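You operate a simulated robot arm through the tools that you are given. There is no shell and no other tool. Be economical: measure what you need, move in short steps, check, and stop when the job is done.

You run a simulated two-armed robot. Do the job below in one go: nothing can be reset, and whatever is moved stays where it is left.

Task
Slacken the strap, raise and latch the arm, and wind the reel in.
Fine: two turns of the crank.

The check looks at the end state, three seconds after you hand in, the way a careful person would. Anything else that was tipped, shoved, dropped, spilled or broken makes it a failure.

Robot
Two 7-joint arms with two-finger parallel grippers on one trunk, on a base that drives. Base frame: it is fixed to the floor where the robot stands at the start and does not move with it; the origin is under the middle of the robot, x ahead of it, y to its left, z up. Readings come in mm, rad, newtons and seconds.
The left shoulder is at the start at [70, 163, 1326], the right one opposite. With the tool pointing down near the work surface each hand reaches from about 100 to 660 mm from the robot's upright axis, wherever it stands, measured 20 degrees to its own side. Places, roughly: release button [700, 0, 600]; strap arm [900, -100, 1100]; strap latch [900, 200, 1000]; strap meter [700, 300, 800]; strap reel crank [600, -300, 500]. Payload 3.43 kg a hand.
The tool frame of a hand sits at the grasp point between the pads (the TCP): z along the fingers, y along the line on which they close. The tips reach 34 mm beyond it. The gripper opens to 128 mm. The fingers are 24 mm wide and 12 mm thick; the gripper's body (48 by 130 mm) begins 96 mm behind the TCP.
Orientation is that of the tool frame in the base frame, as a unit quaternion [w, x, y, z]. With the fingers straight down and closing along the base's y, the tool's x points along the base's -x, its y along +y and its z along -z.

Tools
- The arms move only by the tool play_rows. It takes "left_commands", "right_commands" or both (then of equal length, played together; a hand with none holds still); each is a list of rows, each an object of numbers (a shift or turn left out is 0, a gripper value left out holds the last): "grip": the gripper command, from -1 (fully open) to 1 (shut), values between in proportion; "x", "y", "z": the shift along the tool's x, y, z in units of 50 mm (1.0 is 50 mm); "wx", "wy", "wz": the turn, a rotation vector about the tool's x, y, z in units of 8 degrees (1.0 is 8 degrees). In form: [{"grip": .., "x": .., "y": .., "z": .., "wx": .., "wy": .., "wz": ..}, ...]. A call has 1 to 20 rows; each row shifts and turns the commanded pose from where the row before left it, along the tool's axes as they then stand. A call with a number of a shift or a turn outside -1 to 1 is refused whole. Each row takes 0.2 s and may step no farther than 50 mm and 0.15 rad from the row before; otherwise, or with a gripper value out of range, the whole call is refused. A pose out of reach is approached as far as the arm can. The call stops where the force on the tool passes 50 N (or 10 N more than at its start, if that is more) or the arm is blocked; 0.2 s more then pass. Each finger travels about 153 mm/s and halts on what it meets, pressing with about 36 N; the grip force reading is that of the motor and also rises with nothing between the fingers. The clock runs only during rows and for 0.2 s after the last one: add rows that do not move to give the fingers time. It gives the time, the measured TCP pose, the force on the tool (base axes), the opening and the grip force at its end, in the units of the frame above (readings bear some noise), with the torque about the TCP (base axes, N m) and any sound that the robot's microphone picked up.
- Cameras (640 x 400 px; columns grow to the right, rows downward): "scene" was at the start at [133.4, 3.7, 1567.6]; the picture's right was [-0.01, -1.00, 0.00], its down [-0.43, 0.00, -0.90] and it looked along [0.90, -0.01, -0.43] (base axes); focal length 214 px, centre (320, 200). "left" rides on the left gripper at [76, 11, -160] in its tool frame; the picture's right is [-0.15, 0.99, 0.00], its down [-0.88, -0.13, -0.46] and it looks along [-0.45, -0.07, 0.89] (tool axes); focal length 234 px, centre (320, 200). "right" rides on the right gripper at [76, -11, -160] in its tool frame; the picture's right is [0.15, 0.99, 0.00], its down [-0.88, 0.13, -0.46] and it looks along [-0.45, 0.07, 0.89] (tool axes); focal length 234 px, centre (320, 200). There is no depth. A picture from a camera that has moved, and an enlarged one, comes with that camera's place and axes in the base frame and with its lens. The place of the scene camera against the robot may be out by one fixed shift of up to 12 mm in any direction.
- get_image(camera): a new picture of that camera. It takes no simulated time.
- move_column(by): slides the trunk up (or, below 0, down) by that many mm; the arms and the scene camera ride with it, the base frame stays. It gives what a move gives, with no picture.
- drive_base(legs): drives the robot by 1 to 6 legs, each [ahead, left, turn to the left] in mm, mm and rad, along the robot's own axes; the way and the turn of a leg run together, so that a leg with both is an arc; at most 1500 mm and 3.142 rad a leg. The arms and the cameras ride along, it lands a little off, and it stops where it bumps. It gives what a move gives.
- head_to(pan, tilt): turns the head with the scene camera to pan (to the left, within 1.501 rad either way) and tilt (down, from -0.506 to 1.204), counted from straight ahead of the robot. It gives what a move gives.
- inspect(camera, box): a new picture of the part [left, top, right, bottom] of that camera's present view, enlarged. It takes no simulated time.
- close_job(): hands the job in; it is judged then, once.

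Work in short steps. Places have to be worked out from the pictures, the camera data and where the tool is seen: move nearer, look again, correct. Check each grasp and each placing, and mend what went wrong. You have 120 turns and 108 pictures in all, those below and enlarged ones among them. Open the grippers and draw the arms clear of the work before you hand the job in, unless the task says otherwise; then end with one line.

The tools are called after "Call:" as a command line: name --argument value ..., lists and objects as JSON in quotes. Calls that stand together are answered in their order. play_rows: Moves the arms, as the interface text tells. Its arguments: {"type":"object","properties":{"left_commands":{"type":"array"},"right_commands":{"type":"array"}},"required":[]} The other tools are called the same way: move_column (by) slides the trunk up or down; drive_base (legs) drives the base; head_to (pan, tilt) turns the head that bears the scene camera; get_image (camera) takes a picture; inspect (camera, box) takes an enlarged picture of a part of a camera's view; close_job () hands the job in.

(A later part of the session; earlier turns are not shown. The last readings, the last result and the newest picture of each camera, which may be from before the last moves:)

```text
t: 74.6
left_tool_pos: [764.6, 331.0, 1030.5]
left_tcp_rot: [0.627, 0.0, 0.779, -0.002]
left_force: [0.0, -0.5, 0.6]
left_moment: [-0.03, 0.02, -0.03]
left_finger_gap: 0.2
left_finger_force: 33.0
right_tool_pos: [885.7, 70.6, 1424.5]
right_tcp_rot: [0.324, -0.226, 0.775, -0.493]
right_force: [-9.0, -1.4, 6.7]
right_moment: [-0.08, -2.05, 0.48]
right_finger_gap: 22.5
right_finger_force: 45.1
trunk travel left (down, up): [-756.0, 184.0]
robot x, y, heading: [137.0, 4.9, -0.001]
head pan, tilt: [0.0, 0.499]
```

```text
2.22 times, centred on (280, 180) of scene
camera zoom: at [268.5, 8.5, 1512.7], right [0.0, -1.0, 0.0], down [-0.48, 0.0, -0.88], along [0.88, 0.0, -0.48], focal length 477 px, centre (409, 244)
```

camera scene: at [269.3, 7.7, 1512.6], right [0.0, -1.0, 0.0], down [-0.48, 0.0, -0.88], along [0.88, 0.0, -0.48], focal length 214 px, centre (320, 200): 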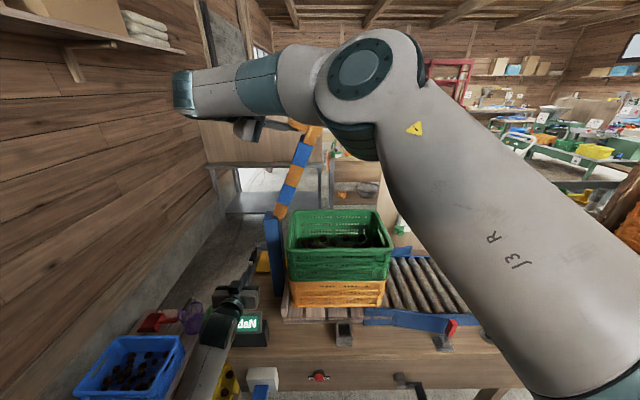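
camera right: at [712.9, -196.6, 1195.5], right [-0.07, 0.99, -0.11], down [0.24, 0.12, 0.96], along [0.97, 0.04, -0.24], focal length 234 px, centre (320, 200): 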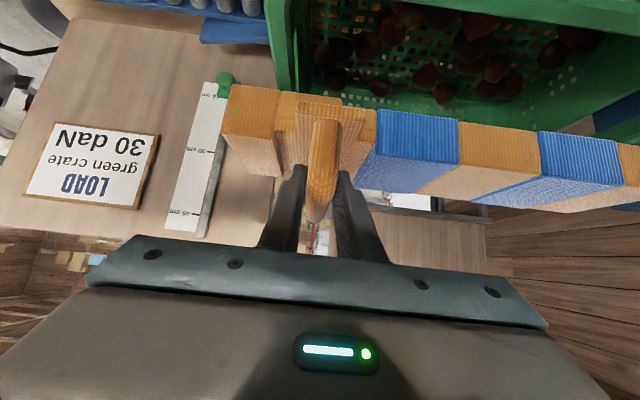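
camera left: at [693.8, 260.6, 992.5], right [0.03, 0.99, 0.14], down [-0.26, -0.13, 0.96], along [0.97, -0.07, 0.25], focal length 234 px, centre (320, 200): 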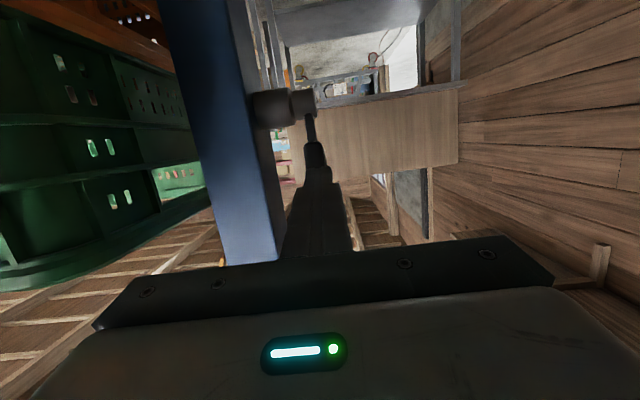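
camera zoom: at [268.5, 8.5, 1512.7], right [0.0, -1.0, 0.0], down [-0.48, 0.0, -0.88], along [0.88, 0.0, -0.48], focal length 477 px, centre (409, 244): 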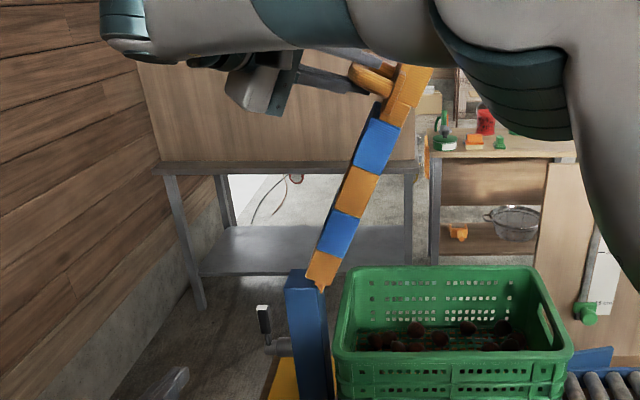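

It came back 2° without much resistance. I lower another 4° to see whether the latch catches.

Call:
play_rows --right_commands '[{"x": 0.085, "y": -0.025, "z": 0.077, "wx": -0.082, "wz": 0.095}, {"x": 0.085, "y": -0.025, "z": 0.077, "wx": -0.082, "wz": 0.095}, {"x": 0.085, "y": -0.025, "z": 0.077, "wx": -0.082, "wz": 0.095}, {"x": 0.085, "y": -0.025, "z": 0.077, "wx": -0.082, "wz": 0.095}, {}]'

Call:
inspect --camera "scene" --box '[210, 90, 350, 270]'

```text
t: 75.8
left_tool_pos: [764.5, 330.9, 1030.5]
left_tcp_rot: [0.627, 0.0, 0.779, -0.002]
left_force: [-0.3, -1.1, 0.5]
left_moment: [0.04, 0.0, 0.02]
left_finger_gap: 0.1
left_finger_force: 32.7
right_tool_pos: [885.8, 47.2, 1418.2]
right_tcp_rot: [0.33, -0.213, 0.793, -0.466]
right_force: [-4.6, -2.7, 6.2]
right_moment: [0.02, -1.86, 0.04]
right_finger_gap: 22.2
right_finger_force: 44.9
trunk travel left (down, up): [-756.0, 184.0]
robot x, y, heading: [141.4, 5.9, -0.004]
head pan, tilt: [0.0, 0.499]
```

```text
2.22 times, centred on (280, 180) of scene
camera zoom: at [269.7, 7.9, 1512.5], right [0.0, -1.0, 0.0], down [-0.48, 0.0, -0.88], along [0.88, 0.0, -0.48], focal length 477 px, centre (409, 244)
```

zoom: 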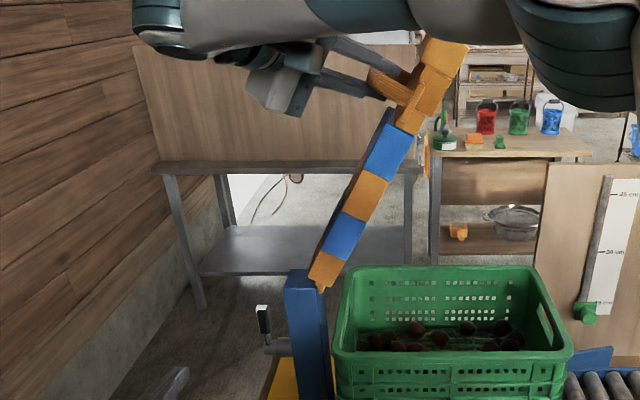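

No catch yet. Perhaps 70° wasn't the true end (I'd made an abrupt radial move then). I raise again with recomputed, cleaner arc steps.

Call:
play_rows --right_commands '[{"x": -0.17, "y": 0.056, "z": -0.161, "wx": 0.173, "wy": 0.0075, "wz": -0.18}, {"x": -0.17, "y": 0.056, "z": -0.161, "wx": 0.173, "wy": 0.0075, "wz": -0.18}, {}]'

Call:
play_rows --right_commands '[{"x": -0.085, "y": 0.028, "z": -0.08, "wx": 0.086, "wz": -0.09}, {"x": -0.085, "y": 0.028, "z": -0.08, "wx": 0.086, "wz": -0.09}, {}]'

Call:
play_rows --right_commands '[{"x": -0.085, "y": 0.028, "z": -0.08, "wx": 0.086, "wz": -0.09}, {}]'

```text
t: 76.6
left_tool_pos: [764.4, 330.7, 1030.8]
left_tcp_rot: [0.627, 0.0, 0.779, -0.002]
left_force: [0.2, -0.2, -0.9]
left_moment: [0.01, -0.02, -0.01]
left_finger_gap: 0.0
left_finger_force: 32.8
right_tool_pos: [886.8, 70.3, 1423.6]
right_tcp_rot: [0.322, -0.223, 0.777, -0.492]
right_force: [-5.4, -4.7, 9.1]
right_moment: [0.05, -0.83, -1.83]
right_finger_gap: 22.4
right_finger_force: 44.9
trunk travel left (down, up): [-756.0, 184.0]
robot x, y, heading: [141.0, 5.3, -0.0]
head pan, tilt: [0.0, 0.499]
```

```text
t: 77.4
left_tool_pos: [762.4, 333.4, 1030.5]
left_tcp_rot: [0.627, -0.001, 0.779, -0.002]
left_force: [0.5, 0.6, -0.1]
left_moment: [-0.01, 0.0, -0.02]
left_finger_gap: 0.0
left_finger_force: 32.9
right_tool_pos: [885.3, 77.4, 1426.3]
right_tcp_rot: [0.315, -0.227, 0.772, -0.503]
right_force: [-27.7, 1.7, -19.5]
right_moment: [0.12, -1.42, -0.11]
right_finger_gap: 22.6
right_finger_force: 45.2
trunk travel left (down, up): [-756.0, 184.0]
robot x, y, heading: [142.3, 5.8, 0.003]
head pan, tilt: [0.0, 0.499]
```

```text
t: 77.8
left_tool_pos: [762.4, 334.4, 1031.4]
left_tcp_rot: [0.627, -0.001, 0.779, -0.002]
left_force: [-0.5, 0.4, 0.4]
left_moment: [0.04, 0.03, 0.0]
left_finger_gap: 0.4
left_finger_force: 33.0
right_tool_pos: [888.6, 75.2, 1425.8]
right_tcp_rot: [0.31, -0.227, 0.775, -0.502]
right_force: [-18.9, 4.8, -6.9]
right_moment: [0.33, -1.19, -1.19]
right_finger_gap: 22.9
right_finger_force: 44.8
trunk travel left (down, up): [-756.0, 184.0]
robot x, y, heading: [141.8, 3.9, 0.001]
head pan, tilt: [0.0, 0.499]
stopped in row 1 (right hand): the force on the tool passed its limit at 51 N (the readings are from after the stop); the commanded pose is now the measured one
```

Forces at the limit are radial/backward, not tangential, so this may be my arm posture, not the boom's stop. I look at the whole situation.

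Call:
get_image --camera "scene"

Call:
get_image --camera "right"

```text
41 pictures are left
camera scene: at [267.5, 10.3, 1513.1], right [0.0, -1.0, 0.0], down [-0.48, 0.0, -0.88], along [0.88, 0.0, -0.48], focal length 214 px, centre (320, 200)
```

scene: 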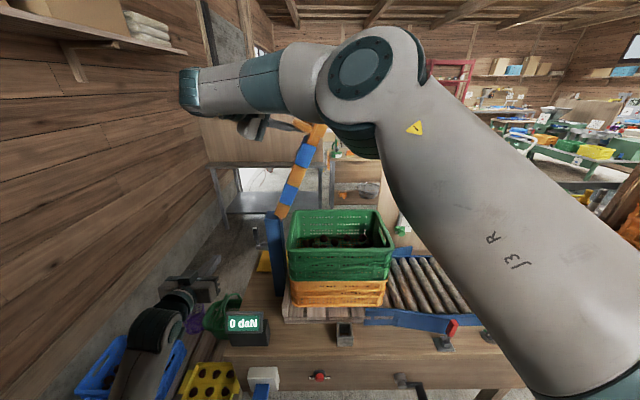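

```text
40 pictures are left
camera right: at [721.1, 123.0, 1466.5], right [-0.14, 0.29, -0.94], down [0.29, 0.92, 0.24], along [0.95, -0.24, -0.22], focal length 234 px, centre (320, 200)
```

right: 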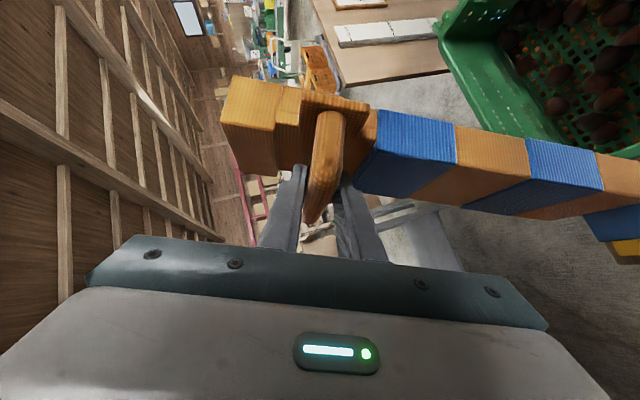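

Grip unchanged. I relax x and radial force, then push in pure tangential translation (no turn) in small steps to feel whether the boom itself is stopped.

Call:
play_rows --right_commands '[{"x": 0.068, "y": 0.038, "z": -0.044}, {}]'

Call:
play_rows --right_commands '[{"x": -0.057, "y": 0.024, "z": -0.053}, {"x": -0.057, "y": 0.024, "z": -0.053}, {}]'

Call:
play_rows --right_commands '[{"x": -0.057, "y": 0.024, "z": -0.053}, {"x": -0.057, "y": 0.024, "z": -0.053}, {}]'

```text
t: 78.4
left_tool_pos: [765.9, 332.6, 1030.0]
left_tcp_rot: [0.627, 0.0, 0.779, -0.003]
left_force: [0.4, -0.3, 0.1]
left_moment: [-0.01, -0.02, -0.03]
left_finger_gap: 0.0
left_finger_force: 33.3
right_tool_pos: [887.9, 74.1, 1426.4]
right_tcp_rot: [0.312, -0.226, 0.774, -0.502]
right_force: [3.4, -1.7, 10.3]
right_moment: [0.11, -1.08, -1.86]
right_finger_gap: 22.7
right_finger_force: 45.2
trunk travel left (down, up): [-756.0, 184.0]
robot x, y, heading: [137.7, 5.7, -0.004]
head pan, tilt: [0.0, 0.499]
```

```text
t: 79.2
left_tool_pos: [762.9, 333.1, 1030.3]
left_tcp_rot: [0.627, -0.001, 0.779, -0.002]
left_force: [0.3, 0.6, -0.4]
left_moment: [-0.02, 0.04, -0.01]
left_finger_gap: 0.0
left_finger_force: 32.9
right_tool_pos: [888.8, 72.8, 1426.1]
right_tcp_rot: [0.307, -0.223, 0.781, -0.497]
right_force: [-27.1, 2.9, -26.2]
right_moment: [0.17, -1.05, -0.92]
right_finger_gap: 23.0
right_finger_force: 45.0
trunk travel left (down, up): [-756.0, 184.0]
robot x, y, heading: [137.8, 7.0, 0.003]
head pan, tilt: [0.0, 0.499]
```

```text
t: 80.0
left_tool_pos: [764.8, 333.5, 1029.7]
left_tcp_rot: [0.626, 0.0, 0.78, -0.003]
left_force: [-0.2, -0.1, 0.5]
left_moment: [0.02, 0.0, -0.02]
left_finger_gap: 0.0
left_finger_force: 33.1
right_tool_pos: [892.0, 79.2, 1427.4]
right_tcp_rot: [0.306, -0.22, 0.781, -0.497]
right_force: [-22.6, 3.9, -27.4]
right_moment: [0.3, -0.72, -1.32]
right_finger_gap: 22.4
right_finger_force: 44.8
trunk travel left (down, up): [-756.0, 184.0]
robot x, y, heading: [140.8, 3.9, 0.001]
head pan, tilt: [0.0, 0.499]
```

Commanding +y yields x/z errors: the right arm is at a posture limit, not the boom. Moving the base left carries the hand in +y without the arm; I try 15 mm.

Call:
play_rows --right_commands '[{"x": 0.06, "y": 0.045, "z": -0.04}, {}]'

Call:
drive_base --legs '[[0, 15, 0]]'

```text
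t: 80.6
left_tool_pos: [765.5, 330.7, 1030.3]
left_tcp_rot: [0.626, -0.001, 0.78, -0.001]
left_force: [-0.5, -0.1, 0.4]
left_moment: [0.06, -0.03, 0.0]
left_finger_gap: 0.0
left_finger_force: 32.7
right_tool_pos: [893.6, 74.9, 1427.2]
right_tcp_rot: [0.309, -0.217, 0.778, -0.502]
right_force: [12.9, -4.7, 24.2]
right_moment: [-0.26, -2.07, 0.1]
right_finger_gap: 22.2
right_finger_force: 45.6
trunk travel left (down, up): [-756.0, 184.0]
robot x, y, heading: [141.8, 9.1, -0.0]
head pan, tilt: [0.0, 0.499]
```

```text
t: 81.5
left_tool_pos: [765.2, 346.0, 1030.9]
left_tcp_rot: [0.626, 0.001, 0.78, -0.003]
left_force: [0.4, -0.9, -1.0]
left_moment: [0.01, -0.03, 0.03]
left_finger_gap: 0.1
left_finger_force: 32.5
right_tool_pos: [891.6, 87.3, 1429.7]
right_tcp_rot: [0.31, -0.211, 0.777, -0.505]
right_force: [-5.6, -2.3, -2.8]
right_moment: [-0.13, -1.85, -0.14]
right_finger_gap: 21.7
right_finger_force: 44.9
trunk travel left (down, up): [-756.0, 184.0]
robot x, y, heading: [141.4, 21.3, 0.001]
head pan, tilt: [0.0, 0.499]
stopped in leg 1: the force on the tool passed its limit at 54 N (the readings are from after the stop); the commanded pose is now the measured one
```

It advanced to y≈87 (≈70°). Another small base shift left.

Call:
drive_base --legs '[[0, 12, 0]]'

Call:
inspect --camera "scene" --box '[210, 90, 350, 270]'

```text
t: 82.3
left_tool_pos: [766.0, 357.6, 1032.6]
left_tcp_rot: [0.627, 0.001, 0.779, -0.002]
left_force: [0.0, -0.4, 0.3]
left_moment: [-0.03, 0.03, 0.01]
left_finger_gap: 0.1
left_finger_force: 32.8
right_tool_pos: [892.8, 96.3, 1431.5]
right_tcp_rot: [0.31, -0.212, 0.778, -0.504]
right_force: [1.5, -6.2, 9.5]
right_moment: [0.08, -1.73, 0.14]
right_finger_gap: 21.7
right_finger_force: 45.2
trunk travel left (down, up): [-756.0, 184.0]
robot x, y, heading: [140.6, 28.0, -0.006]
head pan, tilt: [0.0, 0.499]
```

```text
2.22 times, centred on (280, 180) of scene
camera zoom: at [270.8, 34.0, 1512.6], right [0.0, -1.0, 0.0], down [-0.48, 0.0, -0.88], along [0.88, 0.0, -0.48], focal length 477 px, centre (409, 244)
```

zoom: 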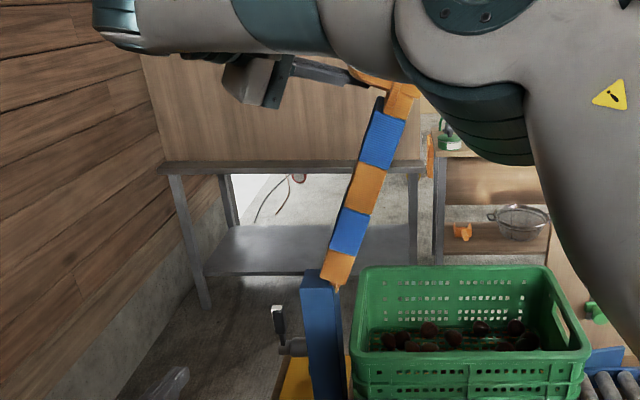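

Now 71° with almost no resistance, so the boom does go further. I keep shifting the base left.

Call:
drive_base --legs '[[0, 18, 0]]'

Call:
drive_base --legs '[[0, 18, 0]]'

```text
t: 83.1
left_tool_pos: [765.3, 374.1, 1031.9]
left_tcp_rot: [0.628, 0.001, 0.778, -0.002]
left_force: [0.8, -0.2, 1.1]
left_moment: [-0.03, 0.0, 0.01]
left_finger_gap: 0.0
left_finger_force: 33.1
right_tool_pos: [890.9, 112.1, 1433.3]
right_tcp_rot: [0.313, -0.21, 0.776, -0.505]
right_force: [2.6, -7.3, 18.3]
right_moment: [-0.11, -1.35, 0.87]
right_finger_gap: 21.6
right_finger_force: 45.4
trunk travel left (down, up): [-756.0, 184.0]
robot x, y, heading: [142.7, 48.8, 0.002]
head pan, tilt: [0.0, 0.499]
```

```text
t: 83.9
left_tool_pos: [765.1, 390.8, 1031.6]
left_tcp_rot: [0.627, 0.001, 0.779, -0.002]
left_force: [0.3, -0.5, 0.9]
left_moment: [0.01, 0.01, -0.03]
left_finger_gap: 0.1
left_finger_force: 32.8
right_tool_pos: [892.1, 129.8, 1436.1]
right_tcp_rot: [0.315, -0.21, 0.776, -0.505]
right_force: [-0.8, -5.2, 17.2]
right_moment: [-0.08, -0.91, 1.15]
right_finger_gap: 21.8
right_finger_force: 45.4
trunk travel left (down, up): [-756.0, 184.0]
robot x, y, heading: [141.3, 66.4, -0.003]
head pan, tilt: [0.0, 0.499]
```

Now ~77°. Continue.

Call:
drive_base --legs '[[0, 18, 0]]'

Call:
drive_base --legs '[[0, 18, 0]]'

Call:
inspect --camera "scene" --box '[210, 90, 350, 270]'

```text
t: 84.6
left_tool_pos: [763.9, 409.2, 1031.4]
left_tcp_rot: [0.628, 0.001, 0.779, -0.003]
left_force: [0.2, 0.4, 0.0]
left_moment: [-0.04, 0.01, 0.0]
left_finger_gap: 0.2
left_finger_force: 33.1
right_tool_pos: [891.6, 148.7, 1436.9]
right_tcp_rot: [0.316, -0.208, 0.776, -0.505]
right_force: [-4.8, -4.1, 12.2]
right_moment: [-0.01, -0.62, 1.19]
right_finger_gap: 21.8
right_finger_force: 44.8
trunk travel left (down, up): [-756.0, 184.0]
robot x, y, heading: [135.8, 86.3, -0.001]
head pan, tilt: [0.0, 0.499]
```

```text
t: 85.4
left_tool_pos: [765.2, 427.1, 1031.5]
left_tcp_rot: [0.627, 0.001, 0.779, -0.003]
left_force: [0.7, 0.0, 0.3]
left_moment: [-0.03, 0.01, 0.01]
left_finger_gap: 0.0
left_finger_force: 33.2
right_tool_pos: [890.7, 166.7, 1437.5]
right_tcp_rot: [0.316, -0.209, 0.775, -0.505]
right_force: [-8.8, -3.4, 3.8]
right_moment: [0.02, -0.59, 1.08]
right_finger_gap: 21.5
right_finger_force: 45.4
trunk travel left (down, up): [-756.0, 184.0]
robot x, y, heading: [147.3, 99.5, -0.001]
head pan, tilt: [0.0, 0.499]
```

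```text
2.22 times, centred on (280, 180) of scene
camera zoom: at [269.4, 105.1, 1512.6], right [0.0, -1.0, 0.0], down [-0.48, 0.0, -0.88], along [0.88, 0.0, -0.48], focal length 477 px, centre (409, 244)
```

zoom: 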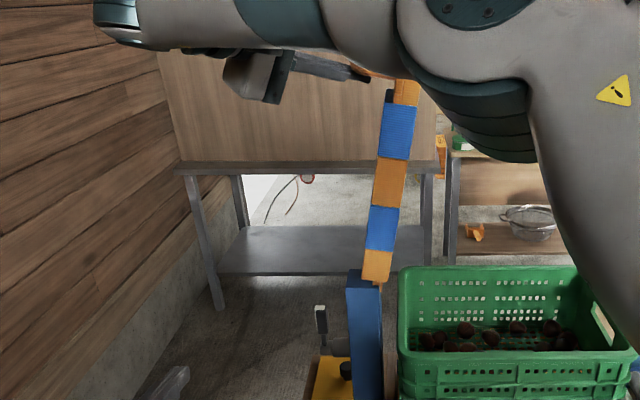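

~83° and still free. Continue.

Call:
drive_base --legs '[[0, 18, 0]]'

Call:
drive_base --legs '[[0, 18, 0]]'

```text
t: 86.2
left_tool_pos: [764.8, 446.2, 1032.1]
left_tcp_rot: [0.627, 0.001, 0.779, -0.003]
left_force: [-0.4, 0.1, 0.2]
left_moment: [0.0, -0.02, 0.01]
left_finger_gap: 0.3
left_finger_force: 33.1
right_tool_pos: [890.8, 186.1, 1439.1]
right_tcp_rot: [0.316, -0.209, 0.775, -0.506]
right_force: [-13.3, -3.5, -4.0]
right_moment: [0.09, -0.72, 0.9]
right_finger_gap: 21.8
right_finger_force: 45.4
trunk travel left (down, up): [-756.0, 184.0]
robot x, y, heading: [143.1, 121.6, -0.001]
head pan, tilt: [0.0, 0.499]
```

```text
t: 87.0
left_tool_pos: [765.0, 464.3, 1031.8]
left_tcp_rot: [0.627, 0.001, 0.779, -0.003]
left_force: [-0.1, -0.2, -0.3]
left_moment: [0.02, 0.01, -0.02]
left_finger_gap: 0.0
left_finger_force: 32.7
right_tool_pos: [892.6, 204.4, 1435.9]
right_tcp_rot: [0.315, -0.21, 0.775, -0.505]
right_force: [-15.6, -5.2, -12.6]
right_moment: [0.11, -0.96, 0.63]
right_finger_gap: 21.9
right_finger_force: 44.7
trunk travel left (down, up): [-756.0, 184.0]
robot x, y, heading: [138.2, 137.6, 0.005]
head pan, tilt: [0.0, 0.499]
```

About 89°, past vertical for the boom soon. Lower the column 3 mm to relieve tension and go on.

Call:
move_column --by -4

Call:
drive_base --legs '[[0, 15, 0]]'

Call:
inspect --camera "scene" --box '[210, 90, 350, 270]'

```text
t: 87.5
left_tool_pos: [764.5, 465.5, 1027.7]
left_tcp_rot: [0.627, 0.001, 0.779, -0.004]
left_force: [0.5, 0.1, 0.3]
left_moment: [-0.03, 0.02, -0.01]
left_finger_gap: 0.2
left_finger_force: 33.0
right_tool_pos: [892.6, 205.3, 1436.0]
right_tcp_rot: [0.318, -0.208, 0.774, -0.506]
right_force: [1.4, 0.3, 22.4]
right_moment: [-0.35, 0.24, -1.2]
right_finger_gap: 21.7
right_finger_force: 45.6
trunk travel left (down, up): [-752.0, 188.0]
robot x, y, heading: [139.6, 138.1, -0.003]
head pan, tilt: [0.0, 0.499]
```

```text
t: 88.3
left_tool_pos: [763.7, 480.0, 1028.2]
left_tcp_rot: [0.628, 0.001, 0.778, -0.004]
left_force: [-0.1, 0.2, 0.6]
left_moment: [0.01, 0.02, 0.03]
left_finger_gap: 0.2
left_finger_force: 33.0
right_tool_pos: [891.8, 222.0, 1433.7]
right_tcp_rot: [0.317, -0.212, 0.774, -0.505]
right_force: [1.3, 1.7, 23.1]
right_moment: [-0.19, -1.27, 1.03]
right_finger_gap: 21.8
right_finger_force: 45.2
trunk travel left (down, up): [-752.0, 188.0]
robot x, y, heading: [136.4, 158.1, -0.002]
head pan, tilt: [0.0, 0.499]
```

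```text
2.22 times, centred on (280, 180) of scene
camera zoom: at [269.2, 157.9, 1508.8], right [0.0, -1.0, 0.0], down [-0.48, 0.0, -0.88], along [0.88, 0.0, -0.48], focal length 477 px, centre (409, 244)
```

zoom: 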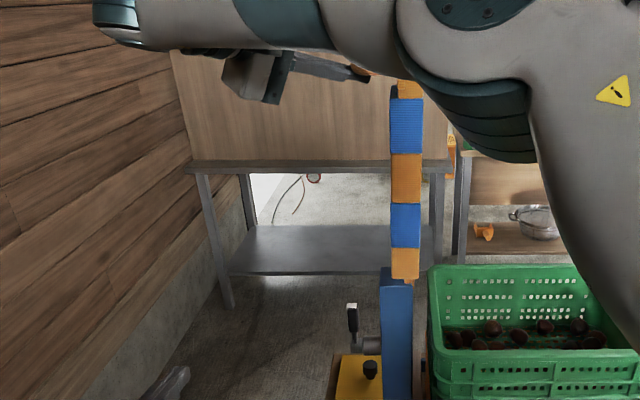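

Boom ≈92°, still free. Continue in small steps to find the stop.

Call:
drive_base --legs '[[0, 15, 0]]'

Call:
drive_base --legs '[[0, 15, 0]]'

```text
t: 89.0
left_tool_pos: [765.0, 494.8, 1028.6]
left_tcp_rot: [0.627, 0.0, 0.779, -0.003]
left_force: [-0.2, -0.2, 0.3]
left_moment: [-0.02, -0.01, 0.0]
left_finger_gap: 0.0
left_finger_force: 33.1
right_tool_pos: [891.2, 235.5, 1431.9]
right_tcp_rot: [0.317, -0.211, 0.775, -0.504]
right_force: [-18.8, -4.7, -15.8]
right_moment: [0.12, -1.27, 0.17]
right_finger_gap: 21.7
right_finger_force: 45.8
trunk travel left (down, up): [-752.0, 188.0]
robot x, y, heading: [139.0, 169.7, 0.001]
head pan, tilt: [0.0, 0.499]
```

```text
t: 89.8
left_tool_pos: [764.8, 508.5, 1026.5]
left_tcp_rot: [0.627, 0.001, 0.779, -0.003]
left_force: [1.4, -0.6, 0.6]
left_moment: [-0.02, -0.07, 0.03]
left_finger_gap: 0.2
left_finger_force: 33.0
right_tool_pos: [891.8, 249.2, 1429.1]
right_tcp_rot: [0.314, -0.213, 0.776, -0.503]
right_force: [-20.4, -7.3, -26.9]
right_moment: [0.21, -1.25, -0.25]
right_finger_gap: 21.8
right_finger_force: 45.0
trunk travel left (down, up): [-752.0, 188.0]
robot x, y, heading: [139.6, 181.6, -0.003]
head pan, tilt: [0.0, 0.499]
```

~96°. Lower the column 5 mm for the arc and continue.

Call:
move_column --by -6

Call:
drive_base --legs '[[0, 15, 0]]'

Call:
inspect --camera "scene" --box '[210, 90, 350, 270]'

```text
t: 90.4
left_tool_pos: [764.8, 511.3, 1022.3]
left_tcp_rot: [0.628, 0.001, 0.779, -0.004]
left_force: [-0.2, -0.6, -0.1]
left_moment: [0.02, 0.0, 0.01]
left_finger_gap: 0.1
left_finger_force: 32.5
right_tool_pos: [891.6, 251.5, 1427.7]
right_tcp_rot: [0.319, -0.21, 0.774, -0.505]
right_force: [7.7, 3.7, 28.7]
right_moment: [-0.45, -0.59, -1.16]
right_finger_gap: 21.7
right_finger_force: 45.7
trunk travel left (down, up): [-746.0, 194.0]
robot x, y, heading: [140.3, 185.5, 0.003]
head pan, tilt: [0.0, 0.499]
```

```text
t: 91.1
left_tool_pos: [764.2, 526.1, 1021.2]
left_tcp_rot: [0.627, 0.0, 0.779, -0.004]
left_force: [0.1, 0.3, 0.4]
left_moment: [0.01, 0.0, 0.03]
left_finger_gap: 0.0
left_finger_force: 33.1
right_tool_pos: [891.6, 268.6, 1423.4]
right_tcp_rot: [0.316, -0.214, 0.775, -0.504]
right_force: [2.3, 3.6, 16.2]
right_moment: [-0.22, -2.13, 0.67]
right_finger_gap: 21.6
right_finger_force: 44.8
trunk travel left (down, up): [-746.0, 194.0]
robot x, y, heading: [139.7, 198.7, 0.002]
head pan, tilt: [0.0, 0.499]
```

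```text
2.22 times, centred on (280, 180) of scene
camera zoom: at [270.0, 203.6, 1502.6], right [0.0, -1.0, 0.0], down [-0.48, 0.0, -0.88], along [0.88, 0.0, -0.48], focal length 477 px, centre (409, 244)
```

zoom: 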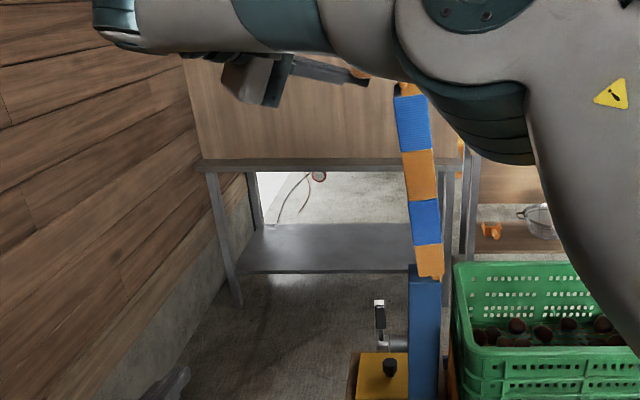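

~99°, leaning left now. Continue, lowering slightly.

Call:
drive_base --legs '[[0, 15, 0]]'

Call:
move_column --by -6

Call:
drive_base --legs '[[0, 15, 0]]'

```text
t: 91.9
left_tool_pos: [764.2, 538.9, 1019.6]
left_tcp_rot: [0.627, 0.002, 0.779, -0.004]
left_force: [0.1, -0.4, -0.6]
left_moment: [-0.05, -0.01, 0.02]
left_finger_gap: 0.1
left_finger_force: 32.8
right_tool_pos: [893.1, 282.5, 1419.7]
right_tcp_rot: [0.314, -0.214, 0.776, -0.503]
right_force: [-18.3, -10.9, -25.7]
right_moment: [0.16, -1.31, -0.22]
right_finger_gap: 22.3
right_finger_force: 45.1
trunk travel left (down, up): [-746.0, 194.0]
robot x, y, heading: [142.6, 212.1, 0.001]
head pan, tilt: [0.0, 0.499]
```

```text
t: 92.5
left_tool_pos: [764.2, 540.2, 1014.6]
left_tcp_rot: [0.627, 0.0, 0.779, -0.004]
left_force: [0.0, -0.3, 0.2]
left_moment: [-0.02, -0.01, 0.0]
left_finger_gap: 0.0
left_finger_force: 33.5
right_tool_pos: [892.4, 284.2, 1419.7]
right_tcp_rot: [0.316, -0.213, 0.775, -0.505]
right_force: [8.3, 4.7, 24.3]
right_moment: [-0.36, -1.37, -1.28]
right_finger_gap: 21.7
right_finger_force: 44.8
trunk travel left (down, up): [-740.0, 200.0]
robot x, y, heading: [139.3, 211.5, -0.001]
head pan, tilt: [0.0, 0.499]
```

```text
t: 93.2
left_tool_pos: [764.1, 548.4, 1016.4]
left_tcp_rot: [0.628, 0.003, 0.779, -0.002]
left_force: [0.4, -0.8, 0.1]
left_moment: [0.02, 0.01, -0.02]
left_finger_gap: 0.1
left_finger_force: 33.2
right_tool_pos: [893.3, 286.6, 1418.3]
right_tcp_rot: [0.315, -0.209, 0.777, -0.504]
right_force: [6.5, -29.9, 27.6]
right_moment: [-0.41, -1.29, -1.24]
right_finger_gap: 21.5
right_finger_force: 44.9
trunk travel left (down, up): [-740.0, 200.0]
robot x, y, heading: [139.2, 227.7, -0.008]
head pan, tilt: [0.0, 0.499]
```

Now a real stop: side force −30 N at ≈103°. The latch lever is already up; I test by pulling the base back right 20 mm to see if the boom is held.

Call:
drive_base --legs '[[0, -20, 0]]'

Call:
inspect --camera "scene" --box '[210, 110, 370, 310]'

```text
t: 94.0
left_tool_pos: [765.0, 535.5, 1015.9]
left_tcp_rot: [0.627, 0.0, 0.779, -0.006]
left_force: [0.4, 0.0, 0.3]
left_moment: [0.03, -0.03, 0.0]
left_finger_gap: 0.1
left_finger_force: 32.9
right_tool_pos: [892.9, 275.6, 1420.7]
right_tcp_rot: [0.316, -0.21, 0.774, -0.508]
right_force: [7.8, 11.4, 31.0]
right_moment: [-0.36, -0.53, -0.8]
right_finger_gap: 21.7
right_finger_force: 45.1
trunk travel left (down, up): [-740.0, 200.0]
robot x, y, heading: [138.7, 210.9, -0.003]
head pan, tilt: [0.0, 0.499]
```

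```text
2.00 times, centred on (290, 210) of scene
camera zoom: at [269.7, 216.5, 1496.8], right [0.0, -1.0, 0.0], down [-0.48, 0.0, -0.88], along [0.88, 0.0, -0.48], focal length 429 px, centre (380, 180)
```

zoom: 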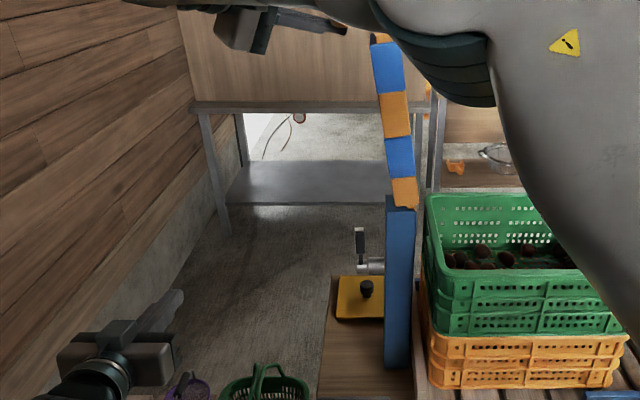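

Not held. I'll push the boom back to its stop, where it leans past vertical, release it and see if it rests by itself; then cycle the latch lever with the arm at the stop.

Call:
drive_base --legs '[[0, 17, 0]]'

Call:
play_rows --right_commands '[{"grip": 0.6}, {}, {}, {}]'

Call:
get_image --camera "right"

```text
t: 94.8
left_tool_pos: [766.3, 549.0, 1014.9]
left_tcp_rot: [0.627, 0.002, 0.779, -0.004]
left_force: [-0.6, 0.4, 0.0]
left_moment: [0.0, -0.01, -0.02]
left_finger_gap: 0.3
left_finger_force: 33.1
right_tool_pos: [893.9, 287.9, 1419.7]
right_tcp_rot: [0.315, -0.209, 0.775, -0.506]
right_force: [-13.0, -13.9, -12.6]
right_moment: [0.03, -0.75, 0.28]
right_finger_gap: 21.6
right_finger_force: 45.1
trunk travel left (down, up): [-740.0, 200.0]
robot x, y, heading: [138.3, 229.6, -0.005]
head pan, tilt: [0.0, 0.499]
```

```text
t: 95.8
left_tool_pos: [765.2, 550.3, 1015.5]
left_tcp_rot: [0.627, 0.001, 0.779, -0.005]
left_force: [0.2, 0.7, 0.0]
left_moment: [-0.01, -0.04, -0.01]
left_finger_gap: 0.0
left_finger_force: 33.3
right_tool_pos: [895.6, 289.8, 1417.9]
right_tcp_rot: [0.315, -0.209, 0.774, -0.508]
right_force: [-0.7, -0.4, 0.5]
right_moment: [0.03, 0.01, 0.03]
right_finger_gap: 25.8
right_finger_force: 0.0
trunk travel left (down, up): [-740.0, 200.0]
robot x, y, heading: [141.6, 225.2, -0.003]
head pan, tilt: [0.0, 0.499]
```

```text
34 pictures are left
camera right: at [728.6, 341.8, 1454.2], right [-0.11, 0.3, -0.95], down [0.31, 0.92, 0.25], along [0.94, -0.26, -0.19], focal length 234 px, centre (320, 200)
```

right: 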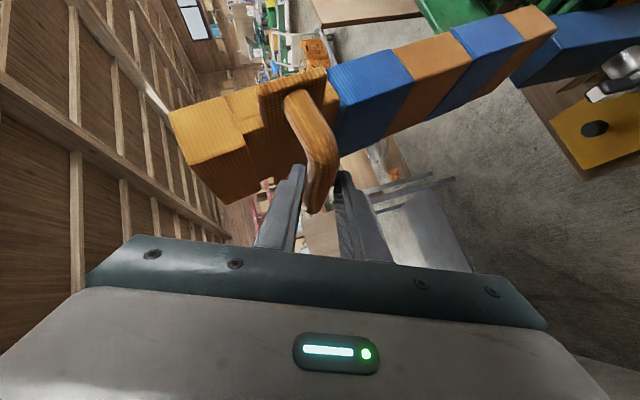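

The boom rests on its own at its stop. I open a little more and retreat the right hand along its own axis.

Call:
play_rows --right_commands '[{"grip": 0.25}, {}, {"z": -0.4}, {"z": -0.6}, {"z": -0.8}, {"z": -0.8}, {}]'

Call:
get_image --camera "right"

```text
t: 97.4
left_tool_pos: [767.8, 551.0, 1013.0]
left_tcp_rot: [0.626, 0.001, 0.78, -0.005]
left_force: [1.3, 0.8, 0.2]
left_moment: [0.01, 0.0, 0.01]
left_finger_gap: 0.0
left_finger_force: 33.1
right_tool_pos: [824.8, 335.8, 1442.2]
right_tcp_rot: [0.31, -0.207, 0.778, -0.505]
right_force: [-0.3, 0.1, -0.1]
right_moment: [-0.02, -0.02, 0.01]
right_finger_gap: 48.0
right_finger_force: 0.1
right hand out of reach, approached as far as the arm can: row 5, 6
trunk travel left (down, up): [-740.0, 200.0]
robot x, y, heading: [139.7, 221.9, 0.002]
head pan, tilt: [0.0, 0.499]
```

```text
33 pictures are left
camera right: at [659.7, 388.4, 1479.7], right [-0.11, 0.31, -0.94], down [0.32, 0.91, 0.26], along [0.94, -0.27, -0.2], focal length 234 px, centre (320, 200)
```

right: 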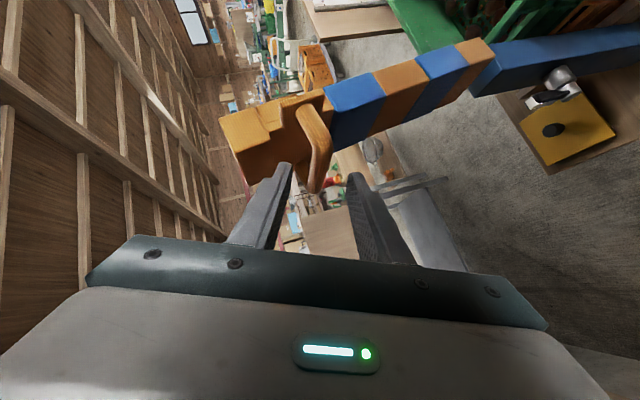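

Clear. Back the base 150 mm, then shift right so the latch is on the left hand's side.

Call:
drive_base --legs '[[-150, 0, 0], [0, -215, 0]]'

Call:
get_image --camera "scene"

```text
t: 100.0
left_tool_pos: [613.7, 340.7, 1014.4]
left_tcp_rot: [0.626, -0.001, 0.78, -0.002]
left_force: [-0.2, -0.2, -0.5]
left_moment: [0.02, 0.01, -0.03]
left_finger_gap: 0.0
left_finger_force: 33.2
right_tool_pos: [673.1, 123.3, 1447.6]
right_tcp_rot: [0.314, -0.207, 0.778, -0.504]
right_force: [0.4, -0.7, -0.6]
right_moment: [0.02, -0.02, 0.0]
right_finger_gap: 48.1
right_finger_force: 0.0
trunk travel left (down, up): [-740.0, 200.0]
robot x, y, heading: [-9.4, 9.0, 0.004]
head pan, tilt: [0.0, 0.499]
```

```text
32 pictures are left
camera scene: at [120.8, 16.4, 1496.3], right [0.0, -1.0, 0.0], down [-0.48, 0.0, -0.88], along [0.88, 0.0, -0.48], focal length 214 px, centre (320, 200)
```

scene: 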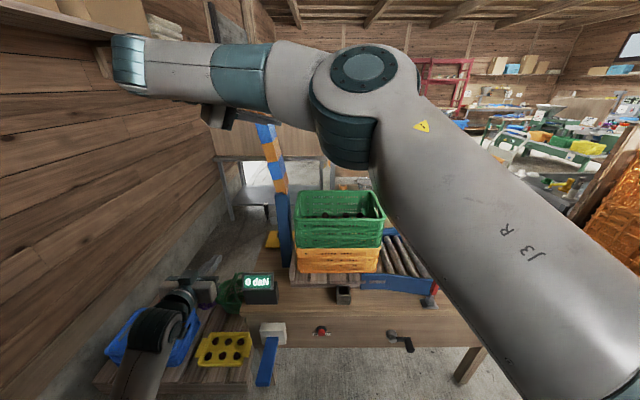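

The boom stays up by itself. I swing the right arm back to the right side, out of the way.

Call:
play_rows --right_commands '[{"x": 0.3, "y": -0.25, "z": 0.25, "wx": -0.346, "wz": 0.361}, {"x": 0.3, "y": -0.25, "z": 0.25, "wx": -0.346, "wz": 0.361}, {"x": 0.3, "y": -0.25, "z": 0.25, "wx": -0.346, "wz": 0.361}, {"x": 0.3, "y": -0.25, "z": 0.25, "wx": -0.346, "wz": 0.361}, {"x": 0.3, "y": -0.25, "z": 0.25, "wx": -0.346, "wz": 0.361}, {"x": 0.2, "y": -0.4, "z": 0.18, "wx": -0.346, "wz": 0.361}, {"x": 0.2, "y": -0.4, "z": 0.18, "wx": -0.346, "wz": 0.361}, {"x": 0.2, "y": -0.4, "z": 0.18, "wx": -0.346, "wz": 0.361}, {"x": 0.2, "y": -0.4, "z": 0.18, "wx": -0.346, "wz": 0.361}, {"x": 0.2, "y": -0.4, "z": 0.18, "wx": -0.346, "wz": 0.361}, {"x": 0.07, "y": -0.6, "z": 0.05, "wx": -0.346, "wz": 0.361}, {"x": 0.07, "y": -0.6, "z": 0.05, "wx": -0.346, "wz": 0.361}, {"x": 0.07, "y": -0.6, "z": 0.05, "wx": -0.346, "wz": 0.361}, {"x": 0.07, "y": -0.6, "z": 0.05, "wx": -0.346, "wz": 0.361}, {"x": 0.07, "y": -0.6, "z": 0.05, "wx": -0.346, "wz": 0.361}, {"y": -0.8}, {"y": -0.8}]'

Call:
get_image --camera "scene"

```text
t: 103.7
left_tool_pos: [612.9, 337.4, 1014.9]
left_tcp_rot: [0.626, -0.001, 0.78, -0.001]
left_force: [1.0, -0.4, -0.3]
left_moment: [0.02, 0.03, 0.02]
left_finger_gap: 0.2
left_finger_force: 33.2
right_tool_pos: [647.0, -341.6, 1492.7]
right_tcp_rot: [0.383, -0.006, 0.922, -0.054]
right_force: [-0.3, -0.2, 0.8]
right_moment: [0.06, 0.01, 0.02]
right_finger_gap: 48.1
right_finger_force: 0.0
trunk travel left (down, up): [-740.0, 200.0]
robot x, y, heading: [-11.7, 11.9, 0.005]
head pan, tilt: [0.0, 0.499]
```

```text
31 pictures are left
camera scene: at [120.8, 13.7, 1496.3], right [0.0, -1.0, 0.0], down [-0.48, 0.0, -0.88], along [0.88, 0.0, -0.48], focal length 214 px, centre (320, 200)
```

scene: 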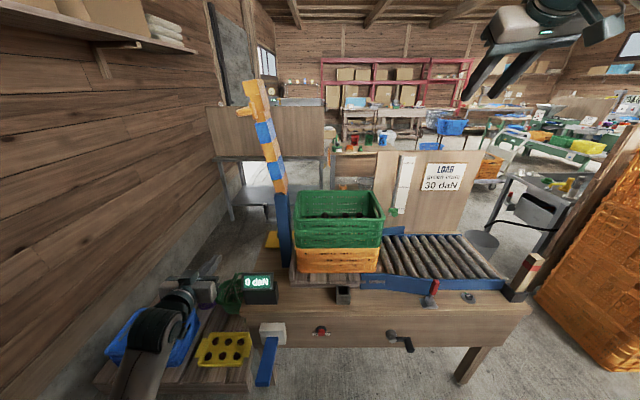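

Boom rests leaning left, past vertical. Now I go to the latch lever: drive ahead 150, left hand in front of the upright lever with fingers open ~44 mm.

Call:
drive_base --legs '[[150, 0, 0]]'

Call:
play_rows --left_commands '[{"grip": 0.31, "x": -0.28, "y": -0.58, "z": 0.45}, {"x": -0.28, "y": -0.58, "z": 0.45}, {"x": -0.28, "y": -0.58, "z": 0.45}, {}]'

Call:
get_image --camera "left"

Call:
inspect --camera "scene" --box '[210, 180, 310, 290]'

```text
t: 105.0
left_tool_pos: [761.5, 338.8, 1014.2]
left_tcp_rot: [0.628, -0.001, 0.778, -0.003]
left_force: [0.1, 1.1, 0.3]
left_moment: [-0.01, -0.01, 0.01]
left_finger_gap: 0.0
left_finger_force: 33.0
right_tool_pos: [792.8, -340.8, 1492.8]
right_tcp_rot: [0.383, -0.005, 0.922, -0.055]
right_force: [-0.2, -0.5, 0.3]
right_moment: [-0.01, 0.0, 0.03]
right_finger_gap: 48.1
right_finger_force: 0.1
trunk travel left (down, up): [-740.0, 200.0]
robot x, y, heading: [136.4, 6.8, 0.002]
head pan, tilt: [0.0, 0.499]
```

```text
t: 106.0
left_tool_pos: [837.9, 250.5, 1040.2]
left_tcp_rot: [0.628, 0.0, 0.779, -0.003]
left_force: [0.0, 0.3, 0.6]
left_moment: [0.01, 0.0, -0.01]
left_finger_gap: 44.2
left_finger_force: 0.0
right_tool_pos: [793.2, -340.7, 1492.4]
right_tcp_rot: [0.383, -0.006, 0.922, -0.055]
right_force: [0.2, 0.0, -0.5]
right_moment: [-0.01, -0.01, -0.01]
right_finger_gap: 48.2
right_finger_force: 0.1
trunk travel left (down, up): [-740.0, 200.0]
robot x, y, heading: [134.9, 10.2, 0.002]
head pan, tilt: [0.0, 0.499]
```

```text
30 pictures are left
camera left: at [664.9, 262.3, 1000.8], right [0.03, 0.99, 0.14], down [-0.26, -0.12, 0.96], along [0.97, -0.07, 0.25], focal length 234 px, centre (320, 200)
```

left: 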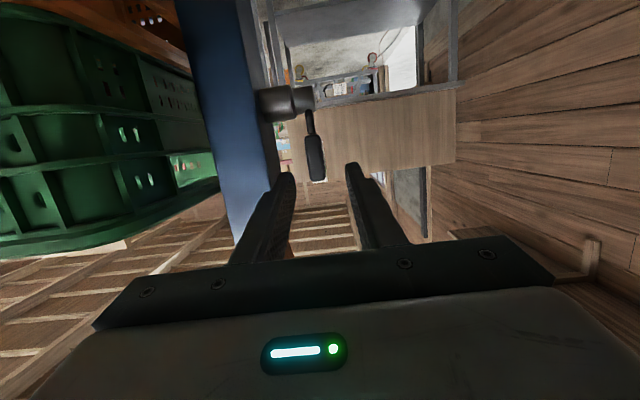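

```text
3.64 times, centred on (260, 235) of scene
camera zoom: at [268.2, 16.5, 1496.4], right [0.0, -1.0, 0.0], down [-0.48, 0.0, -0.88], along [0.88, 0.0, -0.48], focal length 780 px, centre (538, 73)
```

zoom: 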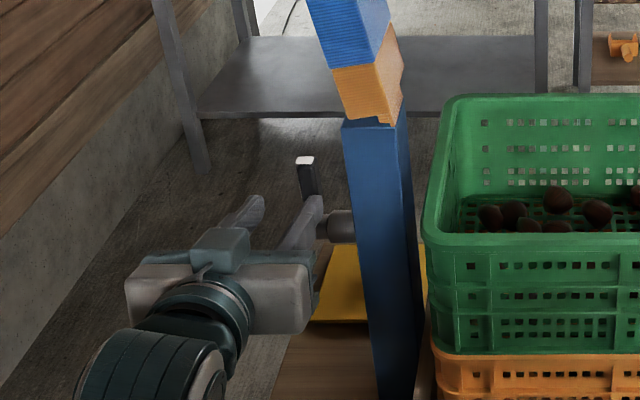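

Lever is centred between the fingers, its top at z≈1040. I move in 67 mm and grip it.

Call:
play_rows --left_commands '[{"x": -0.047, "y": -0.05, "z": 0.45}, {"x": -0.047, "y": -0.05, "z": 0.45}, {"z": 0.45}, {"grip": 1}, {}, {}]'

Call:
get_image --camera "left"

```text
t: 107.4
left_tool_pos: [903.4, 246.7, 1030.0]
left_tcp_rot: [0.626, 0.0, 0.779, -0.003]
left_force: [0.8, -2.2, 0.0]
left_moment: [0.75, -0.29, 0.93]
left_finger_gap: 17.8
left_finger_force: 44.9
right_tool_pos: [795.4, -341.8, 1492.0]
right_tcp_rot: [0.383, -0.006, 0.922, -0.054]
right_force: [-0.3, -0.3, 0.4]
right_moment: [0.03, 0.02, -0.02]
right_finger_gap: 48.1
right_finger_force: 0.0
trunk travel left (down, up): [-740.0, 200.0]
robot x, y, heading: [136.0, 7.2, 0.005]
head pan, tilt: [0.0, 0.499]
```

```text
28 pictures are left
camera left: at [732.1, 257.2, 991.2], right [0.03, 0.99, 0.14], down [-0.26, -0.13, 0.96], along [0.97, -0.07, 0.25], focal length 234 px, centre (320, 200)
```

left: 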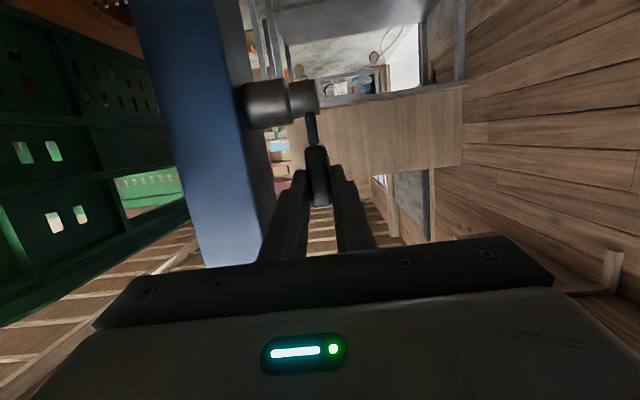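

Gripped (17.8 mm). I swing the lever down along its arc (hub ≈[918, –, 963], r≈67), first 40°.

Call:
play_rows --left_commands '[{"x": 0.07, "z": -0.222}, {"x": 0.107, "z": -0.208}, {"x": 0.141, "z": -0.186}, {"x": 0.172, "z": -0.158}, {}]'

Call:
get_image --camera "left"

```text
t: 108.6
left_tool_pos: [859.2, 245.5, 1016.1]
left_tcp_rot: [0.627, 0.0, 0.779, -0.004]
left_force: [12.8, -4.3, 7.1]
left_moment: [0.61, -1.27, 0.43]
left_finger_gap: 17.7
left_finger_force: 45.2
right_tool_pos: [796.5, -342.4, 1492.1]
right_tcp_rot: [0.383, -0.005, 0.922, -0.054]
right_force: [-0.4, 0.3, 1.0]
right_moment: [0.0, 0.0, -0.03]
right_finger_gap: 47.7
right_finger_force: 0.1
trunk travel left (down, up): [-740.0, 200.0]
robot x, y, heading: [142.1, 11.4, 0.005]
head pan, tilt: [0.0, 0.499]
```

```text
27 pictures are left
camera left: at [687.3, 256.9, 976.7], right [0.04, 0.99, 0.14], down [-0.26, -0.12, 0.96], along [0.97, -0.07, 0.25], focal length 234 px, centre (320, 200)
```

left: 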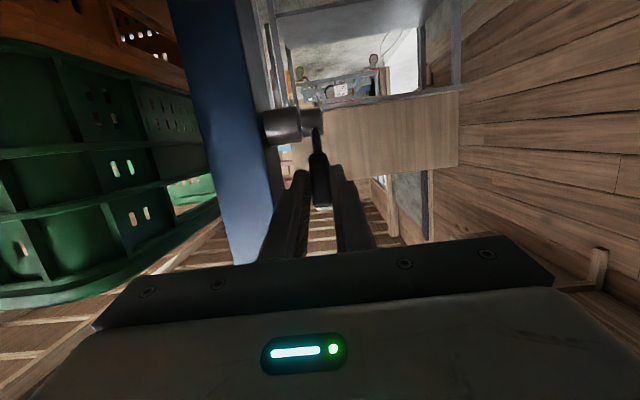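

Lever follows well. Continue down to ~80°.

Call:
play_rows --left_commands '[{"x": 0.196, "z": -0.127}, {"x": 0.216, "z": -0.089}, {"x": 0.228, "z": -0.05}, {"x": 0.234, "z": -0.01}, {}]'

Call:
get_image --camera "left"

```text
t: 109.8
left_tool_pos: [837.5, 245.5, 974.5]
left_tcp_rot: [0.625, 0.0, 0.781, -0.003]
left_force: [0.4, -0.1, 0.7]
left_moment: [0.04, 0.03, 0.0]
left_finger_gap: 0.0
left_finger_force: 32.6
right_tool_pos: [794.4, -342.2, 1492.7]
right_tcp_rot: [0.382, -0.005, 0.922, -0.054]
right_force: [0.0, 0.4, 0.2]
right_moment: [0.02, 0.02, 0.05]
right_finger_gap: 48.0
right_finger_force: 0.0
trunk travel left (down, up): [-740.0, 200.0]
robot x, y, heading: [137.4, 11.8, -0.005]
head pan, tilt: [0.0, 0.499]
```

```text
26 pictures are left
camera left: at [664.0, 256.7, 934.9], right [0.03, 0.99, 0.14], down [-0.25, -0.13, 0.96], along [0.97, -0.07, 0.25], focal length 234 px, centre (320, 200)
```

left: 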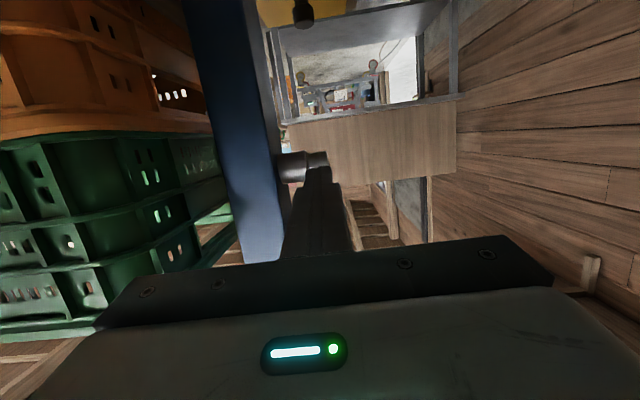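

The grip slipped off. I check where the lever is.

Call:
inspect --camera "scene" --box '[210, 180, 310, 290]'

```text
3.64 times, centred on (260, 235) of scene
camera zoom: at [269.2, 15.4, 1496.1], right [0.0, -1.0, 0.0], down [-0.48, 0.0, -0.88], along [0.88, 0.0, -0.48], focal length 780 px, centre (538, 73)
```

zoom: 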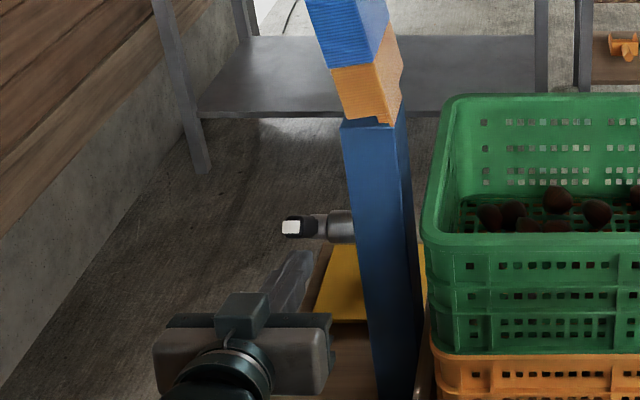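

The lever is ~45° down with my fingers beneath it. I push it up again now that the boom is at its stop, listening for a click.

Call:
play_rows --left_commands '[{"x": -0.196, "z": -0.042}, {"x": -0.196, "z": -0.042}, {"x": -0.196, "z": -0.042}, {"x": -0.217, "z": 0.055}, {"x": -0.217, "z": 0.055}, {"x": -0.14, "z": 0.175}, {"x": -0.043, "z": 0.195}, {"x": -0.043, "z": 0.195}, {"x": -0.043, "z": 0.195}, {}]'

Call:
get_image --camera "left"

```text
t: 112.0
left_tool_pos: [877.1, 245.9, 1031.1]
left_tcp_rot: [0.625, -0.001, 0.78, -0.003]
left_force: [-34.8, -0.4, 5.4]
left_moment: [-0.07, -0.33, 0.04]
left_finger_gap: 0.0
left_finger_force: 32.5
right_tool_pos: [787.0, -340.2, 1495.5]
right_tcp_rot: [0.385, -0.007, 0.922, -0.054]
right_force: [-0.8, 0.3, 0.5]
right_moment: [-0.02, 0.02, 0.01]
right_finger_gap: 48.0
right_finger_force: 0.0
trunk travel left (down, up): [-740.0, 200.0]
robot x, y, heading: [132.1, 7.7, 0.002]
head pan, tilt: [0.0, 0.499]
stopped in row 10 (left hand): the force on the tool passed its limit at 58 N (the readings are from after the stop); the commanded pose is now the measured one
```

```text
24 pictures are left
camera left: at [706.1, 257.0, 992.3], right [0.03, 0.99, 0.14], down [-0.26, -0.12, 0.96], along [0.97, -0.07, 0.25], focal length 234 px, centre (320, 200)
```

left: 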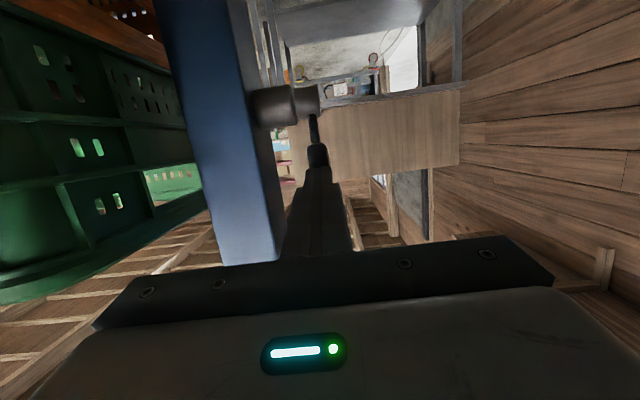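

Lever is at its upright stop again. To check whether the boom is now held, I take the left hand up and push gently on the boom's left side.

Call:
play_rows --left_commands '[{"x": 0.15, "z": -0.68}, {"x": 0.15, "z": -0.68}, {"y": 0.8}, {"x": -0.95, "z": -0.21}, {"x": -0.95, "z": -0.21}, {"x": -0.95, "z": -0.21}, {"x": -0.95, "z": -0.21}, {"x": -0.95, "z": -0.21}, {"x": -0.15, "z": 0.68}, {"x": -0.15, "z": 0.68}, {}]'

Call:
get_image --camera "scene"

```text
t: 114.4
left_tool_pos: [885.3, 287.7, 1271.7]
left_tcp_rot: [0.624, -0.002, 0.782, -0.002]
left_force: [-0.6, -0.5, -0.6]
left_moment: [0.02, 0.01, 0.03]
left_finger_gap: 0.1
left_finger_force: 32.7
right_tool_pos: [792.5, -341.1, 1492.7]
right_tcp_rot: [0.383, -0.005, 0.922, -0.055]
right_force: [0.3, 0.0, -0.3]
right_moment: [0.01, 0.05, 0.0]
right_finger_gap: 48.1
right_finger_force: 0.1
trunk travel left (down, up): [-740.0, 200.0]
robot x, y, heading: [135.7, 12.7, 0.001]
head pan, tilt: [0.0, 0.499]
```

```text
23 pictures are left
camera scene: at [267.1, 16.0, 1496.4], right [0.0, -1.0, 0.0], down [-0.48, 0.0, -0.88], along [0.88, 0.0, -0.48], focal length 214 px, centre (320, 200)
```

scene: 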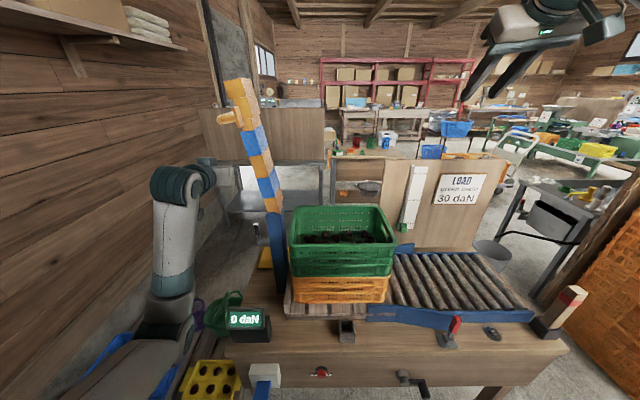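

Push toward −y in small steps.

Call:
play_rows --left_commands '[{"y": -0.5}, {"y": -0.3}, {"y": -0.2}, {"y": -0.2}, {"y": -0.2}, {"y": -0.2}, {}]'

```text
t: 116.0
left_tool_pos: [887.0, 209.3, 1271.5]
left_tcp_rot: [0.624, -0.002, 0.781, -0.003]
left_force: [0.0, 8.2, 4.7]
left_moment: [-0.1, 0.06, -0.02]
left_finger_gap: 0.0
left_finger_force: 33.1
right_tool_pos: [793.4, -337.5, 1493.3]
right_tcp_rot: [0.383, -0.006, 0.922, -0.055]
right_force: [0.4, 0.0, 0.2]
right_moment: [0.0, 0.0, -0.04]
right_finger_gap: 48.1
right_finger_force: 0.0
trunk travel left (down, up): [-740.0, 200.0]
robot x, y, heading: [135.5, 15.8, 0.002]
head pan, tilt: [0.0, 0.499]
```

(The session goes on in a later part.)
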